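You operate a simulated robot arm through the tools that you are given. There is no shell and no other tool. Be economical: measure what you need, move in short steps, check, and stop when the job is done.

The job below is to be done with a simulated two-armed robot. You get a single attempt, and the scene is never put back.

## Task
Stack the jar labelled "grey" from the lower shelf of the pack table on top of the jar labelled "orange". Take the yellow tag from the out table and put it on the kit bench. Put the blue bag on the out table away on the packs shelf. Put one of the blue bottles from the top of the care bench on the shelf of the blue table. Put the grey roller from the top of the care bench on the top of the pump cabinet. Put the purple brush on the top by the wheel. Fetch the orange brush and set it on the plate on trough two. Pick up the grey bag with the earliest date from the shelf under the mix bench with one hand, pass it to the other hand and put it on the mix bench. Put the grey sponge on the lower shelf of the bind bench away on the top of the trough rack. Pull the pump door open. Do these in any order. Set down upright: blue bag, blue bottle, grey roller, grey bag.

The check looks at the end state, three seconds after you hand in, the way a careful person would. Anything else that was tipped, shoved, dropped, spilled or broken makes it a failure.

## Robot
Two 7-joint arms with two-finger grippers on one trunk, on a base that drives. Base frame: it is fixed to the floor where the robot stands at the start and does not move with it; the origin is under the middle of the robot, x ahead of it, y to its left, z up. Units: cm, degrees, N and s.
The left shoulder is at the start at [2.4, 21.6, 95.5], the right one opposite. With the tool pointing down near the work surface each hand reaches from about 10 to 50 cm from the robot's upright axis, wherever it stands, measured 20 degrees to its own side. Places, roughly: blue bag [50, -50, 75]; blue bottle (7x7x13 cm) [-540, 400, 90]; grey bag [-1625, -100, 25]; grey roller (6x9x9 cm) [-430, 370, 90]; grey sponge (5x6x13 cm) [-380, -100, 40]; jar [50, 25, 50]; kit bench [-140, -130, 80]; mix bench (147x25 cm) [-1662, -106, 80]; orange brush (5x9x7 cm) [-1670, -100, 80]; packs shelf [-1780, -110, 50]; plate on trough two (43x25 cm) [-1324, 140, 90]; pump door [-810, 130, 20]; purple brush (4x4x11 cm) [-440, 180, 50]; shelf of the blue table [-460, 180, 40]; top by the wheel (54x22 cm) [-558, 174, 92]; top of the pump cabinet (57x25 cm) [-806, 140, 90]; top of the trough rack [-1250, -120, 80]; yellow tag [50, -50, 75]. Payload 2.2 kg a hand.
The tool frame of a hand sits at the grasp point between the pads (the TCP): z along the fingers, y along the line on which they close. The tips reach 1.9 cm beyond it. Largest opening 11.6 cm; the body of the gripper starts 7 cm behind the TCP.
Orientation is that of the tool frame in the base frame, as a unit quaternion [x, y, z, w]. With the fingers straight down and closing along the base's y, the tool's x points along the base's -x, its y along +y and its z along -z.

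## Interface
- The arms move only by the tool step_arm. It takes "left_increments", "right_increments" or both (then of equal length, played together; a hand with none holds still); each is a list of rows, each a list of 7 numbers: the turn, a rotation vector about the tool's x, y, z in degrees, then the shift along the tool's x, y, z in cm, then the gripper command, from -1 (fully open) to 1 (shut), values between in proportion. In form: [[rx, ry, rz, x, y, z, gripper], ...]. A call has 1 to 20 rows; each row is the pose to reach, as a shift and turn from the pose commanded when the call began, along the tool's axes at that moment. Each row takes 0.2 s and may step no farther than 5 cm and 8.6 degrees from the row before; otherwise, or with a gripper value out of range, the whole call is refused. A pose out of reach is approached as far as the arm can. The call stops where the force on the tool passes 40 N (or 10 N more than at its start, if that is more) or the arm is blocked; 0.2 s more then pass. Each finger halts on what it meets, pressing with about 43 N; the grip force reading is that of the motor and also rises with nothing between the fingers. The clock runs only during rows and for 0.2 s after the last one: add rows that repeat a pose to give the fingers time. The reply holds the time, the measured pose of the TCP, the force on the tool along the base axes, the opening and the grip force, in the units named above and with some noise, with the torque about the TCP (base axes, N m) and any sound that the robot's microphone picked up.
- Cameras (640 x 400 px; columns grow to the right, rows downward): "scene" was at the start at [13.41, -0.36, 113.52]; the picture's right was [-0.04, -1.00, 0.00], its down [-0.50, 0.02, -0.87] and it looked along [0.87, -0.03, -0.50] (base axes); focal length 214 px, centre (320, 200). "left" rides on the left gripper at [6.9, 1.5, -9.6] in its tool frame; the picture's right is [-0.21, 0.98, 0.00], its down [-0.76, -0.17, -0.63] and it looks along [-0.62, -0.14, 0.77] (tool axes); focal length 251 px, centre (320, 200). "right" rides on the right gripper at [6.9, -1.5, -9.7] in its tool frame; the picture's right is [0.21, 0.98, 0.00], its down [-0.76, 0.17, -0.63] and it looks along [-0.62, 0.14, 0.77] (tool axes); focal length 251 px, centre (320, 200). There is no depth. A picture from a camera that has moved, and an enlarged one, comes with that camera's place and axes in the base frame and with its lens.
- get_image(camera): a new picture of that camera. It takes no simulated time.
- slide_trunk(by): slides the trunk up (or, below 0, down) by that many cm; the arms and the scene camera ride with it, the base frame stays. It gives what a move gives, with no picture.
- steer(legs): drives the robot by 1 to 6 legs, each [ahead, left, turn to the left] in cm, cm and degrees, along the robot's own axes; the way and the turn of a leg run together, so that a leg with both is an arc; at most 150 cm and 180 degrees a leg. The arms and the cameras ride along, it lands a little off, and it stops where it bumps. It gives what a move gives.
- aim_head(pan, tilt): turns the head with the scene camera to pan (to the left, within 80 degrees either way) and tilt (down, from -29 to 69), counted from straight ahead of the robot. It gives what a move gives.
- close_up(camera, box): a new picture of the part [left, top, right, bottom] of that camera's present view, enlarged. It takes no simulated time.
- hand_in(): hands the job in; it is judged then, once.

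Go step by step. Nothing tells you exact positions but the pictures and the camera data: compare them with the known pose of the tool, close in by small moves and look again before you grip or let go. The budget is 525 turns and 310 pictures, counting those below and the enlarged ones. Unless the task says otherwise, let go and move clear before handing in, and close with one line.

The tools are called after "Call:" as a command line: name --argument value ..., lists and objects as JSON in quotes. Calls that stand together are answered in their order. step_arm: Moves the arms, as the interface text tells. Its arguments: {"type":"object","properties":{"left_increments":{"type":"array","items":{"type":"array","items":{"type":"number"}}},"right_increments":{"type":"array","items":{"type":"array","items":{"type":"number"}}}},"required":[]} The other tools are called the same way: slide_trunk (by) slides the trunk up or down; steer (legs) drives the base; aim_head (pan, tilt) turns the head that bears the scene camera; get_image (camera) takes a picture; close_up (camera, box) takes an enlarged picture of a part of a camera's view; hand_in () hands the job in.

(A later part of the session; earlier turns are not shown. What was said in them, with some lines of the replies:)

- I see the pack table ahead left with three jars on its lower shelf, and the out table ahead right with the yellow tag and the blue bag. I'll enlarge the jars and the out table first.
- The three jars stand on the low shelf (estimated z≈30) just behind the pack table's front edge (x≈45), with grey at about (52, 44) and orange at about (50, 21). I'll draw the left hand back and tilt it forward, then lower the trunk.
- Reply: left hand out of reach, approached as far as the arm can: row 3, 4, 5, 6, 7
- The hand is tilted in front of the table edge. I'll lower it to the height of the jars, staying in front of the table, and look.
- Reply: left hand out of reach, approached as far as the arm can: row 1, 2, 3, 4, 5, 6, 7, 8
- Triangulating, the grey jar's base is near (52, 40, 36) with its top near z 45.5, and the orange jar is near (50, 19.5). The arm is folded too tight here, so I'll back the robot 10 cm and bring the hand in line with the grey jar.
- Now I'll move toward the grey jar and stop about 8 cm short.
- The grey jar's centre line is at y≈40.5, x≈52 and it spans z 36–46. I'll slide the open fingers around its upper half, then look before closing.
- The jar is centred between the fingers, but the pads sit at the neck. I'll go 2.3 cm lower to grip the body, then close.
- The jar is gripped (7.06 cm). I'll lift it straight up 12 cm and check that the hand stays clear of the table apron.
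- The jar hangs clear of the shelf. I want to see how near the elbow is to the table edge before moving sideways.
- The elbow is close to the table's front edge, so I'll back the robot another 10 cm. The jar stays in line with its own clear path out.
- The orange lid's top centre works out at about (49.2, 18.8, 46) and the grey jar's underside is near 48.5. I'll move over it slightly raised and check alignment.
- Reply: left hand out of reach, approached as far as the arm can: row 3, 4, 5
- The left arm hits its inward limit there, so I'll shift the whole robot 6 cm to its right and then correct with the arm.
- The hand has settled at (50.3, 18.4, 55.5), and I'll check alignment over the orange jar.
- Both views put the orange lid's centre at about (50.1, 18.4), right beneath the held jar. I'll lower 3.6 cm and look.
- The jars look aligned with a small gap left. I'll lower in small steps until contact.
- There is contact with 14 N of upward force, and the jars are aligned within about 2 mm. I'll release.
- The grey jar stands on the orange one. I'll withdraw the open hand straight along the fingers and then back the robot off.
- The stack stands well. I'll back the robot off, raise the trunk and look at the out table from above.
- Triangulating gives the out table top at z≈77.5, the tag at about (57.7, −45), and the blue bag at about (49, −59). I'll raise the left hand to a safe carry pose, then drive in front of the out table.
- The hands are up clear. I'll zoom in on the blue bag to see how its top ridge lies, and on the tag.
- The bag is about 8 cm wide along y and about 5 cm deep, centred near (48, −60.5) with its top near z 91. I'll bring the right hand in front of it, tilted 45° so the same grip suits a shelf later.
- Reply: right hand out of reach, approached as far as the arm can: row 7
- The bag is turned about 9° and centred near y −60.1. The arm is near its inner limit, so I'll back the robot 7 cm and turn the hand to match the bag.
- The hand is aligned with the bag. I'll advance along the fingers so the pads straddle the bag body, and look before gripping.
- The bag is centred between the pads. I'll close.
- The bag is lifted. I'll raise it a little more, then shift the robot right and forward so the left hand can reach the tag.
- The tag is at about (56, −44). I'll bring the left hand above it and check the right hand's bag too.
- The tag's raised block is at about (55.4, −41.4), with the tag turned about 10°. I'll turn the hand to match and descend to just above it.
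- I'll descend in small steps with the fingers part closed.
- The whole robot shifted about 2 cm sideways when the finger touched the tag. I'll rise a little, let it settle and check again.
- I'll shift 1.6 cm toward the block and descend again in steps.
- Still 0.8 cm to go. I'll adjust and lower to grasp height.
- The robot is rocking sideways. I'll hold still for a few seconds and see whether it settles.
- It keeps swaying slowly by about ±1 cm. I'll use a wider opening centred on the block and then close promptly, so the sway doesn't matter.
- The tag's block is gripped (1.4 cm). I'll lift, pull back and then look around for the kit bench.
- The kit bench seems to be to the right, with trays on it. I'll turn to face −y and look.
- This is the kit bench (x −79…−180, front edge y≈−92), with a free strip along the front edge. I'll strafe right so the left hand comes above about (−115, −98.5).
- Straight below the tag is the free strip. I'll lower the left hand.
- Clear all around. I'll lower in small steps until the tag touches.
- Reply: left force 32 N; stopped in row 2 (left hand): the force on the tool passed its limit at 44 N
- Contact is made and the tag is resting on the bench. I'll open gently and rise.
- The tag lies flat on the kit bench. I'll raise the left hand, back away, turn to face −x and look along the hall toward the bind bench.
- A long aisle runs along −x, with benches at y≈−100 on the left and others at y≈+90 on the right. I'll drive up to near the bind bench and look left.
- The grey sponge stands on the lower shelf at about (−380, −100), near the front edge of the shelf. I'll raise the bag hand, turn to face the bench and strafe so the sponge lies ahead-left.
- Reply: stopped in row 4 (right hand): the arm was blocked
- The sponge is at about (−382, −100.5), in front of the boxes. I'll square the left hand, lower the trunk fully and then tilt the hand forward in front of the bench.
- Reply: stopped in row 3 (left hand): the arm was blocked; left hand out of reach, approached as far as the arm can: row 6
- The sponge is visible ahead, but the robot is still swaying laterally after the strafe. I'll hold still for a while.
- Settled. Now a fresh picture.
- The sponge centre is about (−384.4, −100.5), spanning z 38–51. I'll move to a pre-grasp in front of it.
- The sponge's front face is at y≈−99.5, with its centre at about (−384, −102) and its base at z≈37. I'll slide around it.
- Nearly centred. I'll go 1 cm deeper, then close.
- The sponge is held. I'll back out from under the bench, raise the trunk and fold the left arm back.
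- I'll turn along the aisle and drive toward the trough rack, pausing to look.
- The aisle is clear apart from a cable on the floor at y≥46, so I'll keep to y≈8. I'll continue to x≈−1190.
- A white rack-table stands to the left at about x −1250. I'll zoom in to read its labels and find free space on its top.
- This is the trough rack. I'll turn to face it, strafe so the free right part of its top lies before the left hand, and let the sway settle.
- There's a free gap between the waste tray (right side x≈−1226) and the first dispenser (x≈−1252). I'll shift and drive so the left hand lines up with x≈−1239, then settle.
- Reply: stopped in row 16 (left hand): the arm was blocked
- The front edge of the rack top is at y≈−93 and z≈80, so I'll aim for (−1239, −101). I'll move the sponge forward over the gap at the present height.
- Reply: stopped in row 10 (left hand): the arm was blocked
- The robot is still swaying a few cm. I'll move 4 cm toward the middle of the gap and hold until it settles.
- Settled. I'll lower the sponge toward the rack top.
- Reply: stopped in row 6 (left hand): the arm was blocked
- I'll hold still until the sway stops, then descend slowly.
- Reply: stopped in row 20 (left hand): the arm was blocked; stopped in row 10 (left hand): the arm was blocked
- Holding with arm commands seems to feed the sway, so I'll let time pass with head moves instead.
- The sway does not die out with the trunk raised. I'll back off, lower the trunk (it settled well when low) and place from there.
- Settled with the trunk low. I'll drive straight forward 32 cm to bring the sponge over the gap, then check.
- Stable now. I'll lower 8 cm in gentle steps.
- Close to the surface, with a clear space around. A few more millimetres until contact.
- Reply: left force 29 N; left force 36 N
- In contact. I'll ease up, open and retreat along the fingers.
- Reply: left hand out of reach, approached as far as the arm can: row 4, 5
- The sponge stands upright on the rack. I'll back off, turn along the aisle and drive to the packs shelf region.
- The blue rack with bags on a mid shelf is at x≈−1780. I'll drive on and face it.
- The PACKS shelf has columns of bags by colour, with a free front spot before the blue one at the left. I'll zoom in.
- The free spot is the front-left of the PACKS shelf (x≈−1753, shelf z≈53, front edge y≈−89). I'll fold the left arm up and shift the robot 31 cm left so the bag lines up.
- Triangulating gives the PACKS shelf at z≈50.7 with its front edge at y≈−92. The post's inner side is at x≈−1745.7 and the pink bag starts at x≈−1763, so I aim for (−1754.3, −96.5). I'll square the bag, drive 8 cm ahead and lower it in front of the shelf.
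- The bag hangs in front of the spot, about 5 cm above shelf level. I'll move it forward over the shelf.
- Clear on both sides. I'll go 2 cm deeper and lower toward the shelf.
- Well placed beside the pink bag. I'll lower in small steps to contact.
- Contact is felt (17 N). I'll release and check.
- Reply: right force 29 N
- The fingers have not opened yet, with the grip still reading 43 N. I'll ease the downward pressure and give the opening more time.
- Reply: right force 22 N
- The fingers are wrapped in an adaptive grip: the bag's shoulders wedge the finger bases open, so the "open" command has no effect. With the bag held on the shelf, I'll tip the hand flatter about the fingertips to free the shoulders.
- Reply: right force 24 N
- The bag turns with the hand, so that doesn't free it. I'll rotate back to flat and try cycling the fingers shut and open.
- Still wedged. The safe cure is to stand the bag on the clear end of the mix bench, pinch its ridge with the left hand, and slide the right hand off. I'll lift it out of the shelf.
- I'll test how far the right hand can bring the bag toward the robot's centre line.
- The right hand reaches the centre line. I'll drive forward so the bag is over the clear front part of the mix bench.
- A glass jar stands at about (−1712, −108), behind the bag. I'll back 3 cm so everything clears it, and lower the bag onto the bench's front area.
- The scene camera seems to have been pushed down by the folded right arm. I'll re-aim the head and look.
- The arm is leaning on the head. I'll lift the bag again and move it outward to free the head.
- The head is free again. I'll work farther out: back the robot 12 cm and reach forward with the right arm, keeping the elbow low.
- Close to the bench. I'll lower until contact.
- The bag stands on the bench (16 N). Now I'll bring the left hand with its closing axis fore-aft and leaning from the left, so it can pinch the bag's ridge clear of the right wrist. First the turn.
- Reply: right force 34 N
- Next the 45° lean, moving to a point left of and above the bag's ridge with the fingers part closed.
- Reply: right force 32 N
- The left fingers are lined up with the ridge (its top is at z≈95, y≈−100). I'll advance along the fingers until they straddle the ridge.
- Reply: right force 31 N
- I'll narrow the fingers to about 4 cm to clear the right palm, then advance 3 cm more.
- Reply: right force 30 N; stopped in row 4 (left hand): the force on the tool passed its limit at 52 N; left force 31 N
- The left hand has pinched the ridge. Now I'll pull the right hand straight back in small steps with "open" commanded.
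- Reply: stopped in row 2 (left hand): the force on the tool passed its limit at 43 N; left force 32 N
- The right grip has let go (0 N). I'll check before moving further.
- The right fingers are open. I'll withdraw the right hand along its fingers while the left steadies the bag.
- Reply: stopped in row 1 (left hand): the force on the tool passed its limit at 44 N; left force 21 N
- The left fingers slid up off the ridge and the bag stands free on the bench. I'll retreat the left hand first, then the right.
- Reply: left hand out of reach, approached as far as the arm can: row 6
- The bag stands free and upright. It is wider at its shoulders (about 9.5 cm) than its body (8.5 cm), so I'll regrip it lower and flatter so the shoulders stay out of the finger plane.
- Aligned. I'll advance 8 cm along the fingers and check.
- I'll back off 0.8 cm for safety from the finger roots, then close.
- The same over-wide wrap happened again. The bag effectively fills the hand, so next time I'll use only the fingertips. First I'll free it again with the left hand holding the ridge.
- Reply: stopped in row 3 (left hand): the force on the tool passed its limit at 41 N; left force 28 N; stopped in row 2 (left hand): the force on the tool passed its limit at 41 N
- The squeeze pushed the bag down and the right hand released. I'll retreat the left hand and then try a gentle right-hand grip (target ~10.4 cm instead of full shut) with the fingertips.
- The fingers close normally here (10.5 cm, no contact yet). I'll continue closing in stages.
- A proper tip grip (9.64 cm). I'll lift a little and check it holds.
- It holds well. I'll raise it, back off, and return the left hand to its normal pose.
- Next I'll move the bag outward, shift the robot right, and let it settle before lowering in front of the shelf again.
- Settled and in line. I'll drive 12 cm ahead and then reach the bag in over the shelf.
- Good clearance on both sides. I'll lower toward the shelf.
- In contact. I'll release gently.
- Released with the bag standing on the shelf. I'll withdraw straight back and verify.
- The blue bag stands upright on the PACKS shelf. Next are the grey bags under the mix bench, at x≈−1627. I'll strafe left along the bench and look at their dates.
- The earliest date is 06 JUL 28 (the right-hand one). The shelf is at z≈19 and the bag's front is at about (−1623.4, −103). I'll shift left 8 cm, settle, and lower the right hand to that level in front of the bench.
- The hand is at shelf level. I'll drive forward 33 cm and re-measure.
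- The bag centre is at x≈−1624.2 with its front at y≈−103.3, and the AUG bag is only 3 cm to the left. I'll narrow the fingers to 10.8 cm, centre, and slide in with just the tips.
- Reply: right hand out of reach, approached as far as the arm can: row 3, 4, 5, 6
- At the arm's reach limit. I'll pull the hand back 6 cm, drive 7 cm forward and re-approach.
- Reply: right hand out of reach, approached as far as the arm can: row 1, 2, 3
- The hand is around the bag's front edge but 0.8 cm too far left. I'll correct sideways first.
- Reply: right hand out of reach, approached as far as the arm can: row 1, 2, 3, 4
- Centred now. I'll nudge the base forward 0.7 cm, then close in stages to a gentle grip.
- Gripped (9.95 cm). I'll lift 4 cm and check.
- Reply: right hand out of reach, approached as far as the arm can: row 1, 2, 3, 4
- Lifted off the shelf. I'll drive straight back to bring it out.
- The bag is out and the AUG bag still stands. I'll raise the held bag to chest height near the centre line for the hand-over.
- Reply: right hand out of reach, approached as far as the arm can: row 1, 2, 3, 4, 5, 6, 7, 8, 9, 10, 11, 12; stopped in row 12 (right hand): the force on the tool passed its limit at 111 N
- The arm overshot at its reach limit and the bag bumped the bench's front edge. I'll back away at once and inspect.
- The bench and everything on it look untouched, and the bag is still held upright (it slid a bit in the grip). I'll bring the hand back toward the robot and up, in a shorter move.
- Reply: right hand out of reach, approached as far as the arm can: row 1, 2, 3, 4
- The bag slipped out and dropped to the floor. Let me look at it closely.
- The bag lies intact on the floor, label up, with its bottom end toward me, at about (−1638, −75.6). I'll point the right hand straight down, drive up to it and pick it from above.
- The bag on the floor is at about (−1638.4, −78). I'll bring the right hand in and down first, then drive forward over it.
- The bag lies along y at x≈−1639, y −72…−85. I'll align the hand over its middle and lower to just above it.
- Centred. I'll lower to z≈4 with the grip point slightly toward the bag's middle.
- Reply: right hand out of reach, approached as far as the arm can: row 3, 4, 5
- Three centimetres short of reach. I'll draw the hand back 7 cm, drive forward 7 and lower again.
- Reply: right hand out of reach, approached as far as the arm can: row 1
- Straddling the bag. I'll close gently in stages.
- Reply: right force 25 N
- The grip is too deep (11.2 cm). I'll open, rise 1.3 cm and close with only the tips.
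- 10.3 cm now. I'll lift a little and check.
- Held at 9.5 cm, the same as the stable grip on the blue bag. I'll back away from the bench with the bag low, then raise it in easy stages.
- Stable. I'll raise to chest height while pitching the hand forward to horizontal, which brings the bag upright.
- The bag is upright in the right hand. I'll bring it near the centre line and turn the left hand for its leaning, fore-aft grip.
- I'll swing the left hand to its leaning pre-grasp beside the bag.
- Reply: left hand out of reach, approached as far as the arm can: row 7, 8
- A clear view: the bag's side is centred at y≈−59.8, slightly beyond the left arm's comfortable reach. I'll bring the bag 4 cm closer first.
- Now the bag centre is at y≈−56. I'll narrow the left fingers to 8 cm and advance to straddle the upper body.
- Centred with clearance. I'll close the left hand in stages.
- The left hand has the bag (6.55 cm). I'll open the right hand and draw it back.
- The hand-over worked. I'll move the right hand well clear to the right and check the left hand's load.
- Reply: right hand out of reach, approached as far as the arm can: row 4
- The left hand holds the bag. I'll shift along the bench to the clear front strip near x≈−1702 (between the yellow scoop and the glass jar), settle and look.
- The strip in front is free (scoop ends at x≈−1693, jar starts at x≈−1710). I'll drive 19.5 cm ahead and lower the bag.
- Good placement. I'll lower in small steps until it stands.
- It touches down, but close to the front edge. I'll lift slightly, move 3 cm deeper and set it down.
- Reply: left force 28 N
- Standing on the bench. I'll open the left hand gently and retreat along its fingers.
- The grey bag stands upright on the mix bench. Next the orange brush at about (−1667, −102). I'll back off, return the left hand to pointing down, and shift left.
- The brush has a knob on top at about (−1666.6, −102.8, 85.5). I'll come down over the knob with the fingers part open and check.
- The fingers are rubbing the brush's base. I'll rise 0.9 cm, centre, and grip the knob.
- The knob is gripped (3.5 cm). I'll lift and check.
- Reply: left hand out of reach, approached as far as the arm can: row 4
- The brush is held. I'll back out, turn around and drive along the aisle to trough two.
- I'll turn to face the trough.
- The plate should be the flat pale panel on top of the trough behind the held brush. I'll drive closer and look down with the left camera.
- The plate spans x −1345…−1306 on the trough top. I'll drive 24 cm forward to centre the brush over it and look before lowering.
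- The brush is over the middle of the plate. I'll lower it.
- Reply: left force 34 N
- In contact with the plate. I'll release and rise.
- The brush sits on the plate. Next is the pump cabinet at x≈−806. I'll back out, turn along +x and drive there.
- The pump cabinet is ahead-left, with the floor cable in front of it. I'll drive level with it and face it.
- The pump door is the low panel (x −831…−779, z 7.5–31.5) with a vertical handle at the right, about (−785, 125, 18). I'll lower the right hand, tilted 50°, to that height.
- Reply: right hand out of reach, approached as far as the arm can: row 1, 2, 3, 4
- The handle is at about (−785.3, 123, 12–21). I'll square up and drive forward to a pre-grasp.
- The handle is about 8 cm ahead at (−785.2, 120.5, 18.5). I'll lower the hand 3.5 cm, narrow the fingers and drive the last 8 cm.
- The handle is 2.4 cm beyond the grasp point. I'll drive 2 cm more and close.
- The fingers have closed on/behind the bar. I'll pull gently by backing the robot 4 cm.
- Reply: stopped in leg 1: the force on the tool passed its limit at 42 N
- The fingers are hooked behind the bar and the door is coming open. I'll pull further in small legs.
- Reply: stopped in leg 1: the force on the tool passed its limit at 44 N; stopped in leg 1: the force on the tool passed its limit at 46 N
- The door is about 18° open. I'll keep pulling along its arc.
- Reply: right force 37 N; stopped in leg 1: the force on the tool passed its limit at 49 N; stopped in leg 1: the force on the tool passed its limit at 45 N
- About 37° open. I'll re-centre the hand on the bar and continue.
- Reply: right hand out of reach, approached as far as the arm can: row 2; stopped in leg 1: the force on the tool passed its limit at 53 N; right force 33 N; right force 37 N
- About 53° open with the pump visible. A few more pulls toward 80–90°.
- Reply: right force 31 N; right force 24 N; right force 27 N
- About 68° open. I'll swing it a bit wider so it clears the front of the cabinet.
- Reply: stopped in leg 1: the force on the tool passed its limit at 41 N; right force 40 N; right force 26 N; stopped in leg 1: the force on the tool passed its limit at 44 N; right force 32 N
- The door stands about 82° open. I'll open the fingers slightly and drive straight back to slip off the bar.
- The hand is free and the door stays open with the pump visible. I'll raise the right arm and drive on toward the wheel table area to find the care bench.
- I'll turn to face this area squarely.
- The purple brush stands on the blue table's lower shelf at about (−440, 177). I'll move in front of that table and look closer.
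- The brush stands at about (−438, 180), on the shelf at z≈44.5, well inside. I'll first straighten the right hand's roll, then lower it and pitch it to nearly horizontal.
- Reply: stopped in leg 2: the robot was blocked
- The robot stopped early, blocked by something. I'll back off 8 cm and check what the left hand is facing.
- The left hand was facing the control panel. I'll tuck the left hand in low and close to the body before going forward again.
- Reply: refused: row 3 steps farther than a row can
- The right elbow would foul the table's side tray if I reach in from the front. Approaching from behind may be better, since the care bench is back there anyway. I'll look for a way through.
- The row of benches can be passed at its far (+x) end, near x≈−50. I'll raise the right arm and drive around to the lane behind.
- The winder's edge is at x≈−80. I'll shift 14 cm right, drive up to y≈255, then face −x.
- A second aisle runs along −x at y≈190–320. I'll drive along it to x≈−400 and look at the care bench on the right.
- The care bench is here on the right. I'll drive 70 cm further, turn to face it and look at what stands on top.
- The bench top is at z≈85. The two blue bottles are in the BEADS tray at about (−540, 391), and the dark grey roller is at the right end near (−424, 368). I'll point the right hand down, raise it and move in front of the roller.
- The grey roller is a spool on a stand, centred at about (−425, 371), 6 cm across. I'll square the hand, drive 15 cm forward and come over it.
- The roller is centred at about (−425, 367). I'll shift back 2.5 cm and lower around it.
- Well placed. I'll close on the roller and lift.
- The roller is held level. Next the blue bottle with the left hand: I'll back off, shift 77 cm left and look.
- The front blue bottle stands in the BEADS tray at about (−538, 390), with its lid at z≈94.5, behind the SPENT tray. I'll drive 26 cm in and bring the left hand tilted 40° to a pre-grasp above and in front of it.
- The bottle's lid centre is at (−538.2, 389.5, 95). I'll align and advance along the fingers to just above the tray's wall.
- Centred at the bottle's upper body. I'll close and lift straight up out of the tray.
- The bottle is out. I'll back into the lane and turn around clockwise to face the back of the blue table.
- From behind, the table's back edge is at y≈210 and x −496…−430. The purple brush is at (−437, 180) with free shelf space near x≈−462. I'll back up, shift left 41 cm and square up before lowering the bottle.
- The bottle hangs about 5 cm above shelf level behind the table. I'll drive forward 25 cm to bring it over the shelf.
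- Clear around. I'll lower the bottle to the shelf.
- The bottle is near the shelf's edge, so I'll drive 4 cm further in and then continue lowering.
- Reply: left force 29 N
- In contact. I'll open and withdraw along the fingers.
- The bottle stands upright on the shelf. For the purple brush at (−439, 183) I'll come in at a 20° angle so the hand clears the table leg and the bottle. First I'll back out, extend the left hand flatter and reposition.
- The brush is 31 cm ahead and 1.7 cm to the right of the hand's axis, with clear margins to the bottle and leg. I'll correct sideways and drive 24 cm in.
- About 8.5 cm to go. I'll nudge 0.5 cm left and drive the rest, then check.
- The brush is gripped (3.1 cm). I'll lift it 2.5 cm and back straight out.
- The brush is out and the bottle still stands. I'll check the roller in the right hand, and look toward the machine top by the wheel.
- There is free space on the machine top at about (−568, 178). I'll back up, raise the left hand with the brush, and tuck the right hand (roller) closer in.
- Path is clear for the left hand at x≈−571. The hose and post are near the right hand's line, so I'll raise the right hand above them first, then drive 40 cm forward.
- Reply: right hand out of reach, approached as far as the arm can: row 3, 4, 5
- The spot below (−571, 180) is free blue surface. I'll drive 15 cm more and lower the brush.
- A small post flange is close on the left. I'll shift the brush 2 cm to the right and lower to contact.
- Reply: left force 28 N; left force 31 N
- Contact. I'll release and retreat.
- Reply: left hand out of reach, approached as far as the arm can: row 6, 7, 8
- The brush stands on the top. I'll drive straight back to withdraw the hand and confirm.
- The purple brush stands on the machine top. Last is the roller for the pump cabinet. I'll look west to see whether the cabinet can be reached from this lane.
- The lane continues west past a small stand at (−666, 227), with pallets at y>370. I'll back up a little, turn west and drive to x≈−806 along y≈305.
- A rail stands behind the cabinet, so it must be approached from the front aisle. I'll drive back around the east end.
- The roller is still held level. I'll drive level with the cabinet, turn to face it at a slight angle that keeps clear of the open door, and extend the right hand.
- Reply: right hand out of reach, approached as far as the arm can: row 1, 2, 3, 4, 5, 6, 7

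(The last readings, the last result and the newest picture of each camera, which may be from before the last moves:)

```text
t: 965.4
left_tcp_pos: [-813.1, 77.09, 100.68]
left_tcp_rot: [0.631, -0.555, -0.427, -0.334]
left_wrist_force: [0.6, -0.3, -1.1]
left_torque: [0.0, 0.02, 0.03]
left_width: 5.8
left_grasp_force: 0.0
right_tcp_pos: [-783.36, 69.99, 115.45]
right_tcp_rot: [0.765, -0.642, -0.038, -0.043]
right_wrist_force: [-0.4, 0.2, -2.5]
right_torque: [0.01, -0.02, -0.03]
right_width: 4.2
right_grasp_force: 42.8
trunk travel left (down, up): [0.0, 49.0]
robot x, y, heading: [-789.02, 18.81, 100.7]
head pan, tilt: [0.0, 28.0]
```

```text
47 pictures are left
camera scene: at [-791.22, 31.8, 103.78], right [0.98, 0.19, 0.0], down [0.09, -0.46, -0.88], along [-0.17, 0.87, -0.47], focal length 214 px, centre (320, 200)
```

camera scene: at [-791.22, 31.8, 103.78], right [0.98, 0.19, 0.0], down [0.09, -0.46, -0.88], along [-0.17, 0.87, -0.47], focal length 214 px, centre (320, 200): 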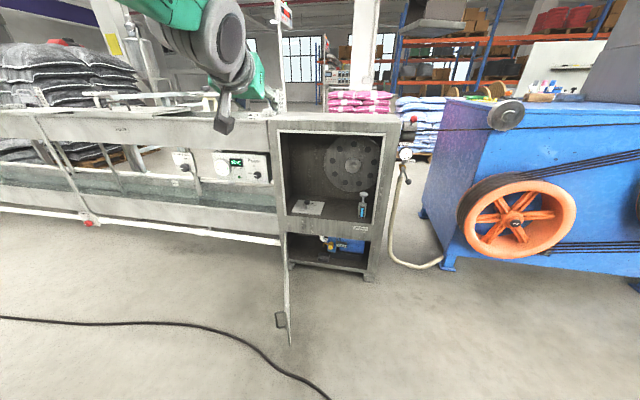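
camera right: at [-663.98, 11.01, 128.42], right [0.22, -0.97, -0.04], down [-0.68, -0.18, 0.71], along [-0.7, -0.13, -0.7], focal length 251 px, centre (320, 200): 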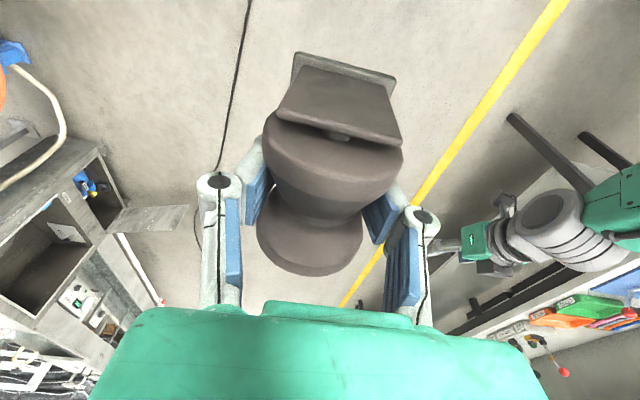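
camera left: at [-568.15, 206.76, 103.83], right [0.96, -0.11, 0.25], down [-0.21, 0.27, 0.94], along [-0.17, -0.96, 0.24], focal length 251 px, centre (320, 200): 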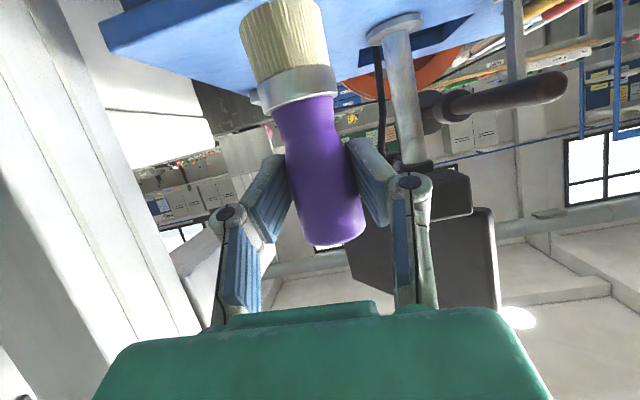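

The open door's free edge is at about (−814, 82). I'll turn to heading 115° so the base stays clear of it, shift right, and come in toward the cabinet's right half.

Call:
steer --legs '[[0, 0, 14.3], [0, -40.5, 0], [38, 0, 0]]'

Call:
step_arm --right_increments '[[0, 0, 0, -2, 0.5, 1.5, 1], [0, 0, 0, -4, 1.5, 3, 1], [0, 0, 0, -6, 2.5, 4.5, 1], [0, 0, 0, -7, 3, 5, 1], [0, 0, 0, -7, 3, 5, 1], [0, 0, 0, -7, 3, 5, 1], [0, 0, 0, -7, 3, 5, 1], [0, 0, 0, -7, 3, 5, 1], [0, 0, 0, -7, 3, 5, 1], [0, 0, 0, -7, 3, 5, 1], [0, 0, 0, -7, 3, 5, 1]]'

Call:
get_image --camera "scene"

Call:
get_image --camera "right"

```text
t: 970.9
left_tcp_pos: [-804.42, 122.27, 100.72]
left_tcp_rot: [0.694, -0.475, -0.465, -0.277]
left_wrist_force: [-0.3, 0.2, -0.4]
left_torque: [0.02, 0.03, 0.02]
left_width: 5.81
left_grasp_force: 0.0
right_tcp_pos: [-773.78, 122.73, 115.31]
right_tcp_rot: [0.838, -0.543, -0.044, -0.035]
right_wrist_force: [0.1, -0.4, -3.0]
right_torque: [-0.06, 0.05, 0.0]
right_width: 4.17
right_grasp_force: 43.1
trunk travel left (down, up): [0.0, 49.0]
robot x, y, heading: [-766.95, 71.38, 114.9]
head pan, tilt: [0.0, 28.0]
```

```text
t: 973.3
left_tcp_pos: [-804.85, 121.84, 100.79]
left_tcp_rot: [0.695, -0.474, -0.463, -0.279]
left_wrist_force: [-0.1, -1.3, 0.3]
left_torque: [0.0, -0.01, 0.01]
left_width: 5.79
left_grasp_force: 0.0
right_tcp_pos: [-779.53, 125.85, 110.33]
right_tcp_rot: [0.837, -0.544, -0.045, -0.039]
right_wrist_force: [-0.4, 0.0, -2.4]
right_torque: [0.07, 0.01, 0.02]
right_width: 4.17
right_grasp_force: 42.6
right hand out of reach, approached as far as the arm can: row 2, 3, 4, 5, 6, 7, 8, 9, 10, 11
trunk travel left (down, up): [0.0, 49.0]
robot x, y, heading: [-766.99, 71.15, 115.0]
head pan, tilt: [0.0, 28.0]
```

```text
46 pictures are left
camera scene: at [-772.62, 83.46, 103.78], right [0.91, 0.42, 0.0], down [0.2, -0.43, -0.88], along [-0.37, 0.8, -0.47], focal length 214 px, centre (320, 200)
```

scene: 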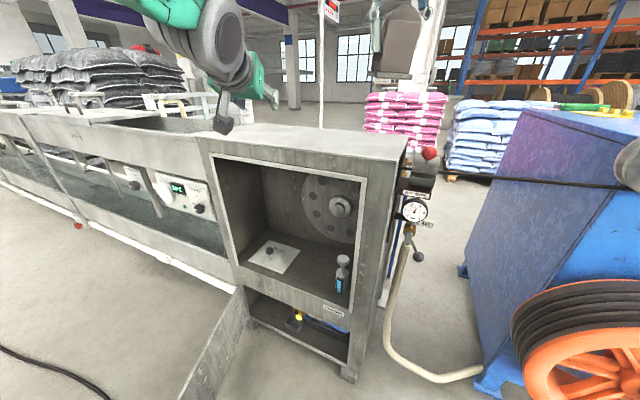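

```text
45 pictures are left
camera right: at [-775.04, 119.11, 119.24], right [-0.81, -0.59, -0.04], down [-0.44, 0.55, 0.71], along [-0.4, 0.59, -0.7], focal length 251 px, centre (320, 200)
```

right: 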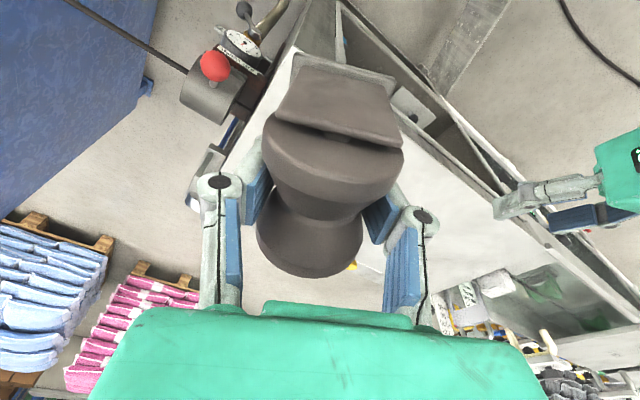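

I'll drive 17 cm ahead and 3 cm left to bring the roller over the cabinet's top.

Call:
steer --legs '[[17, 3, 0]]'

Call:
step_arm --right_increments '[[0, 0, 0, 0, 0, 1, 1], [0, 0, 0, 0, 0, 2, 1], [0, 0, 0, 0, 0, 3, 1], [0, 0, 0, 0, 0, 4, 1], [0, 0, 0, 0, 0, 5, 1], [0, 0, 0, 0, 0, 5, 1], [0, 0, 0, 0, 0, 5, 1], [0, 0, 0, 0, 0, 5, 1], [0, 0, 0, 0, 0, 5, 1], [0, 0, 0, 0, 0, 5, 1]]'

Call:
get_image --camera "scene"

Call:
get_image --camera "right"

```text
t: 974.8
left_tcp_pos: [-814.8, 135.9, 100.72]
left_tcp_rot: [0.695, -0.474, -0.463, -0.279]
left_wrist_force: [-0.7, 0.7, 0.2]
left_torque: [0.01, 0.03, -0.01]
left_width: 5.8
left_grasp_force: 0.0
right_tcp_pos: [-789.47, 140.28, 110.27]
right_tcp_rot: [0.837, -0.544, -0.043, -0.038]
right_wrist_force: [0.2, 0.4, -3.4]
right_torque: [0.0, -0.05, 0.03]
right_width: 4.19
right_grasp_force: 42.9
trunk travel left (down, up): [0.0, 49.0]
robot x, y, heading: [-776.92, 85.52, 114.9]
head pan, tilt: [0.0, 28.0]
```

```text
t: 977.0
left_tcp_pos: [-814.78, 135.85, 100.48]
left_tcp_rot: [0.696, -0.476, -0.461, -0.279]
left_wrist_force: [-0.6, -0.9, 1.2]
left_torque: [-0.04, -0.02, -0.01]
left_width: 5.79
left_grasp_force: 0.0
right_tcp_pos: [-789.49, 140.58, 105.4]
right_tcp_rot: [0.837, -0.544, -0.045, -0.038]
right_wrist_force: [1.0, 0.7, -3.1]
right_torque: [0.03, 0.01, -0.02]
right_width: 4.16
right_grasp_force: 43.0
trunk travel left (down, up): [0.0, 49.0]
robot x, y, heading: [-776.85, 85.66, 115.0]
head pan, tilt: [0.0, 28.0]
```

```text
44 pictures are left
camera scene: at [-782.57, 97.63, 103.77], right [0.91, 0.42, 0.0], down [0.2, -0.43, -0.88], along [-0.37, 0.8, -0.47], focal length 214 px, centre (320, 200)
```

scene: 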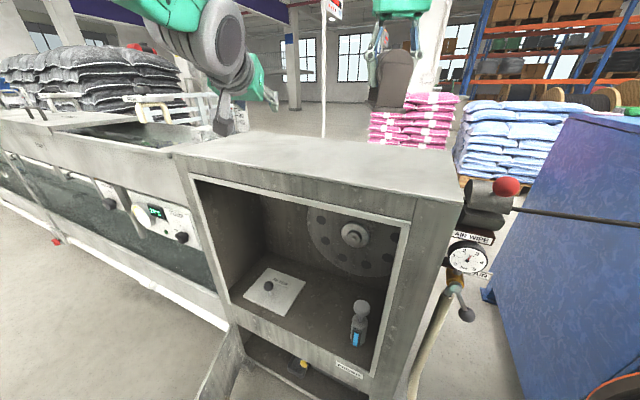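

```text
43 pictures are left
camera right: at [-785.12, 133.77, 114.3], right [-0.81, -0.59, -0.04], down [-0.44, 0.55, 0.71], along [-0.4, 0.59, -0.7], focal length 251 px, centre (320, 200)
```

right: 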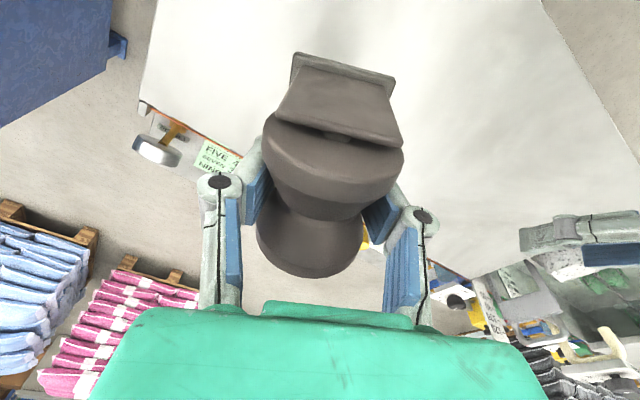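

The roller will land well inside the cabinet's top. I'll lower it.

Call:
step_arm --right_increments '[[0, 0, 0, 0, 0, 1.5, 1], [0, 0, 0, 0, 0, 3, 1], [0, 0, 0, 0, 0, 4.5, 1], [0, 0, 0, 0, 0, 6, 1], [0, 0, 0, 0, 0, 7, 1], [0, 0, 0, 0, 0, 7, 1]]'

Call:
step_arm --right_increments '[[0, 0, 0, 0, 0, 0.5, 1], [0, 0, 0, 0, 0, 0.9, 1], [0, 0, 0, 0, 0, 0.9, 1]]'

Call:
close_up --camera "scene" --box '[300, 20, 500, 220]'

```text
t: 978.4
left_tcp_pos: [-814.62, 135.78, 100.46]
left_tcp_rot: [0.696, -0.475, -0.462, -0.278]
left_wrist_force: [0.2, -0.7, -0.4]
left_torque: [0.0, 0.0, 0.0]
left_width: 5.79
left_grasp_force: 0.1
right_tcp_pos: [-789.59, 141.3, 98.5]
right_tcp_rot: [0.837, -0.544, -0.045, -0.038]
right_wrist_force: [0.0, 0.1, -3.2]
right_torque: [0.03, 0.02, -0.03]
right_width: 4.16
right_grasp_force: 42.9
trunk travel left (down, up): [0.0, 49.0]
robot x, y, heading: [-777.18, 85.57, 115.0]
head pan, tilt: [0.0, 28.0]
```

```text
t: 979.2
left_tcp_pos: [-814.65, 135.81, 100.36]
left_tcp_rot: [0.695, -0.475, -0.462, -0.278]
left_wrist_force: [0.0, -0.3, 0.2]
left_torque: [0.02, 0.0, -0.02]
left_width: 5.8
left_grasp_force: 0.0
right_tcp_pos: [-789.7, 141.51, 97.44]
right_tcp_rot: [0.837, -0.543, -0.045, -0.038]
right_wrist_force: [-0.2, -1.0, -3.5]
right_torque: [0.02, 0.01, 0.0]
right_width: 4.16
right_grasp_force: 43.0
trunk travel left (down, up): [0.0, 49.0]
robot x, y, heading: [-776.9, 85.65, 114.8]
head pan, tilt: [0.0, 28.0]
```

```text
2.00 times, centred on (400, 120) of scene
camera zoom: at [-782.55, 97.65, 103.77], right [0.91, 0.42, 0.0], down [0.2, -0.43, -0.88], along [-0.37, 0.8, -0.47], focal length 429 px, centre (160, 360)
```

zoom: 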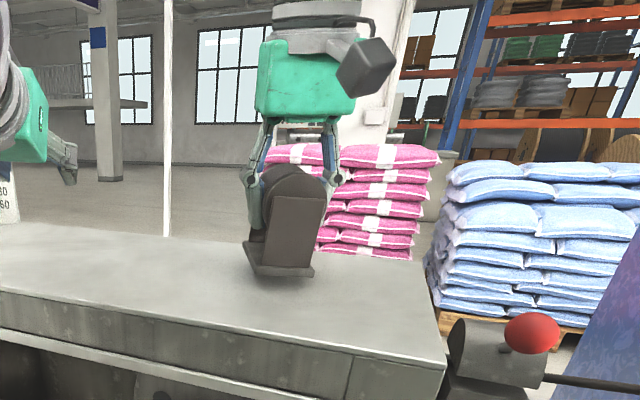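

Almost there. I'll level the hand by 4° to match the pick-up tilt, then lower to contact.

Call:
step_arm --right_increments '[[0, 2, 0, 0, 0, 0, 1], [0, 3.8, 0, 0, 0, 0, 1], [0, 3.8, 0, 0, 0, 0.4, 1], [0, 3.8, 0, 0, 0, 0.4, 1]]'

Call:
step_arm --right_increments '[[0, 0, 0, 0, 0, 0.3, 1], [0, 0, 0, 0, 0, 0.5, 1], [0, 0, 0, 0, 0, 0.5, 1]]'

Call:
step_arm --right_increments '[[0, 0, 0, 0, 0, 0.3, 1], [0, 0, 0, 0, 0, 0.5, 1], [0, 0, 0, 0, 0, 0.5, 1]]'

```text
t: 980.2
left_tcp_pos: [-814.72, 135.88, 100.32]
left_tcp_rot: [0.695, -0.475, -0.461, -0.279]
left_wrist_force: [0.0, 0.4, -0.5]
left_torque: [-0.04, -0.02, -0.01]
left_width: 5.8
left_grasp_force: 0.1
right_tcp_pos: [-789.74, 141.37, 97.0]
right_tcp_rot: [0.839, -0.544, -0.017, -0.02]
right_wrist_force: [0.0, -0.4, -2.8]
right_torque: [-0.01, 0.03, -0.02]
right_width: 4.19
right_grasp_force: 42.6
trunk travel left (down, up): [0.0, 49.0]
robot x, y, heading: [-777.03, 85.83, 115.2]
head pan, tilt: [0.0, 28.0]
```

```text
t: 981.0
left_tcp_pos: [-814.7, 135.78, 100.42]
left_tcp_rot: [0.695, -0.475, -0.462, -0.278]
left_wrist_force: [0.0, 0.1, -1.4]
left_torque: [0.0, -0.01, -0.03]
left_width: 5.81
left_grasp_force: 0.0
right_tcp_pos: [-789.73, 141.43, 96.69]
right_tcp_rot: [0.839, -0.544, -0.017, -0.02]
right_wrist_force: [-0.1, -0.6, -3.4]
right_torque: [0.02, 0.02, -0.03]
right_width: 4.17
right_grasp_force: 42.7
trunk travel left (down, up): [0.0, 49.0]
robot x, y, heading: [-776.97, 85.74, 115.2]
head pan, tilt: [0.0, 28.0]
```

```text
t: 981.8
left_tcp_pos: [-814.71, 135.8, 100.46]
left_tcp_rot: [0.696, -0.475, -0.461, -0.278]
left_wrist_force: [-0.1, -0.1, 0.1]
left_torque: [-0.01, 0.01, 0.03]
left_width: 5.8
left_grasp_force: 0.0
right_tcp_pos: [-789.87, 141.5, 96.27]
right_tcp_rot: [0.838, -0.545, -0.019, -0.021]
right_wrist_force: [-1.7, 2.8, 8.1]
right_torque: [-0.12, -0.32, 0.05]
right_width: 4.15
right_grasp_force: 43.0
trunk travel left (down, up): [0.0, 49.0]
robot x, y, heading: [-777.11, 85.58, 115.2]
head pan, tilt: [0.0, 28.0]
```

Contact. A touch more to seat it, then I'll release and rise.

Call:
step_arm --right_increments '[[0, 0, 0, 0, 0, 0.3, 1], [0, 0, 0, 0, 0, 0.3, 1]]'

Call:
step_arm --right_increments '[[0, 0, 0, 0, 0, 0, 0.6], [0, 0, 0, 0, 0, 0, 0], [0, 0, 0, 0, 0, 0, -0.4], [0, 0, 0, 0, 0, 0, -0.5], [0, 0, 0, 0, 0, -0.5, -0.5], [0, 0, 0, 0, 0, -3, -0.5], [0, 0, 0, 0, 0, -7, -0.5], [0, 0, 0, 0, 0, -11, -0.5]]'

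Call:
close_up --camera "scene" --box '[300, 20, 500, 220]'

```text
t: 982.4
left_tcp_pos: [-814.65, 135.7, 100.66]
left_tcp_rot: [0.695, -0.474, -0.464, -0.279]
left_wrist_force: [-0.5, -0.6, 0.0]
left_torque: [0.01, -0.01, 0.01]
left_width: 5.78
left_grasp_force: 0.0
right_tcp_pos: [-789.82, 141.36, 96.22]
right_tcp_rot: [0.838, -0.544, -0.02, -0.021]
right_wrist_force: [-5.3, 12.4, 35.9]
right_torque: [-0.39, -1.25, 0.35]
right_width: 4.21
right_grasp_force: 42.8
trunk travel left (down, up): [0.0, 49.0]
robot x, y, heading: [-777.23, 85.32, 115.1]
head pan, tilt: [0.0, 28.0]
```

```text
t: 984.2
left_tcp_pos: [-814.91, 135.56, 100.58]
left_tcp_rot: [0.696, -0.474, -0.461, -0.278]
left_wrist_force: [-0.5, 0.1, 0.3]
left_torque: [-0.02, 0.01, -0.01]
left_width: 5.81
left_grasp_force: 0.0
right_tcp_pos: [-789.9, 140.45, 107.17]
right_tcp_rot: [0.839, -0.544, -0.018, -0.022]
right_wrist_force: [0.2, 0.8, -0.3]
right_torque: [0.04, 0.01, 0.02]
right_width: 8.72
right_grasp_force: 0.0
trunk travel left (down, up): [0.0, 49.0]
robot x, y, heading: [-777.06, 85.44, 115.1]
head pan, tilt: [0.0, 28.0]
```

```text
2.00 times, centred on (400, 120) of scene
camera zoom: at [-782.69, 97.39, 103.81], right [0.91, 0.42, 0.0], down [0.2, -0.43, -0.88], along [-0.37, 0.8, -0.47], focal length 429 px, centre (160, 360)
```

zoom: 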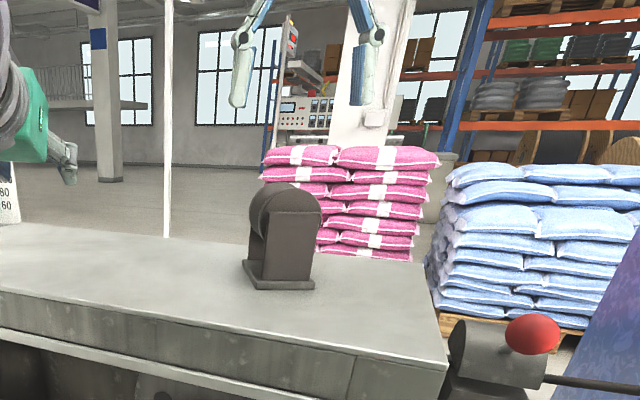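

The roller stands upright on the cabinet. I'll back away clear and take a last look at the door and cabinet.

Call:
steer --legs '[[-60, 0, 0]]'

Call:
get_image --camera "scene"

```text
t: 987.6
left_tcp_pos: [-789.45, 80.36, 100.5]
left_tcp_rot: [0.7, -0.468, -0.465, -0.274]
left_wrist_force: [-0.4, -0.6, 0.3]
left_torque: [-0.01, 0.01, 0.02]
left_width: 5.82
left_grasp_force: 0.0
right_tcp_pos: [-764.57, 85.64, 106.91]
right_tcp_rot: [0.844, -0.536, -0.018, -0.02]
right_wrist_force: [0.0, -0.2, -0.1]
right_torque: [0.03, 0.01, 0.0]
right_width: 8.71
right_grasp_force: 0.0
trunk travel left (down, up): [0.0, 49.0]
robot x, y, heading: [-750.77, 30.48, 115.7]
head pan, tilt: [0.0, 28.0]
```

```text
40 pictures are left
camera scene: at [-756.6, 42.64, 103.78], right [0.9, 0.44, 0.0], down [0.21, -0.42, -0.88], along [-0.39, 0.79, -0.47], focal length 214 px, centre (320, 200)
```

scene: 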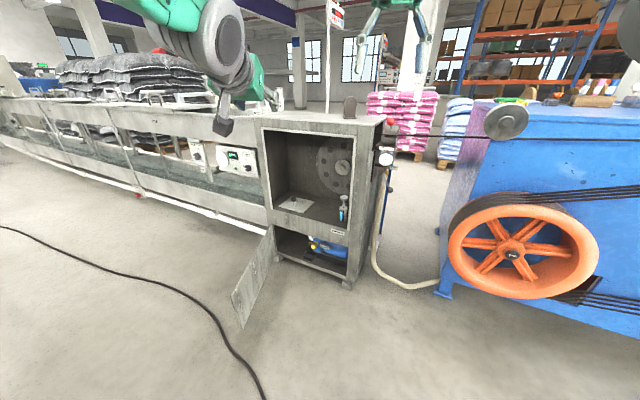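

The door stands open, the roller is upright on the cabinet, and both hands are empty and clear, so I'm handing in.

Call:
hand_in

```text
The job is handed in.
```

I did all ten jobs and handed in, but the grey bag (06 JUL 28) fell to the floor from about 75 cm while I was lifting it; it looked intact, and I picked it up, passed it between hands and stood it on the mix bench.
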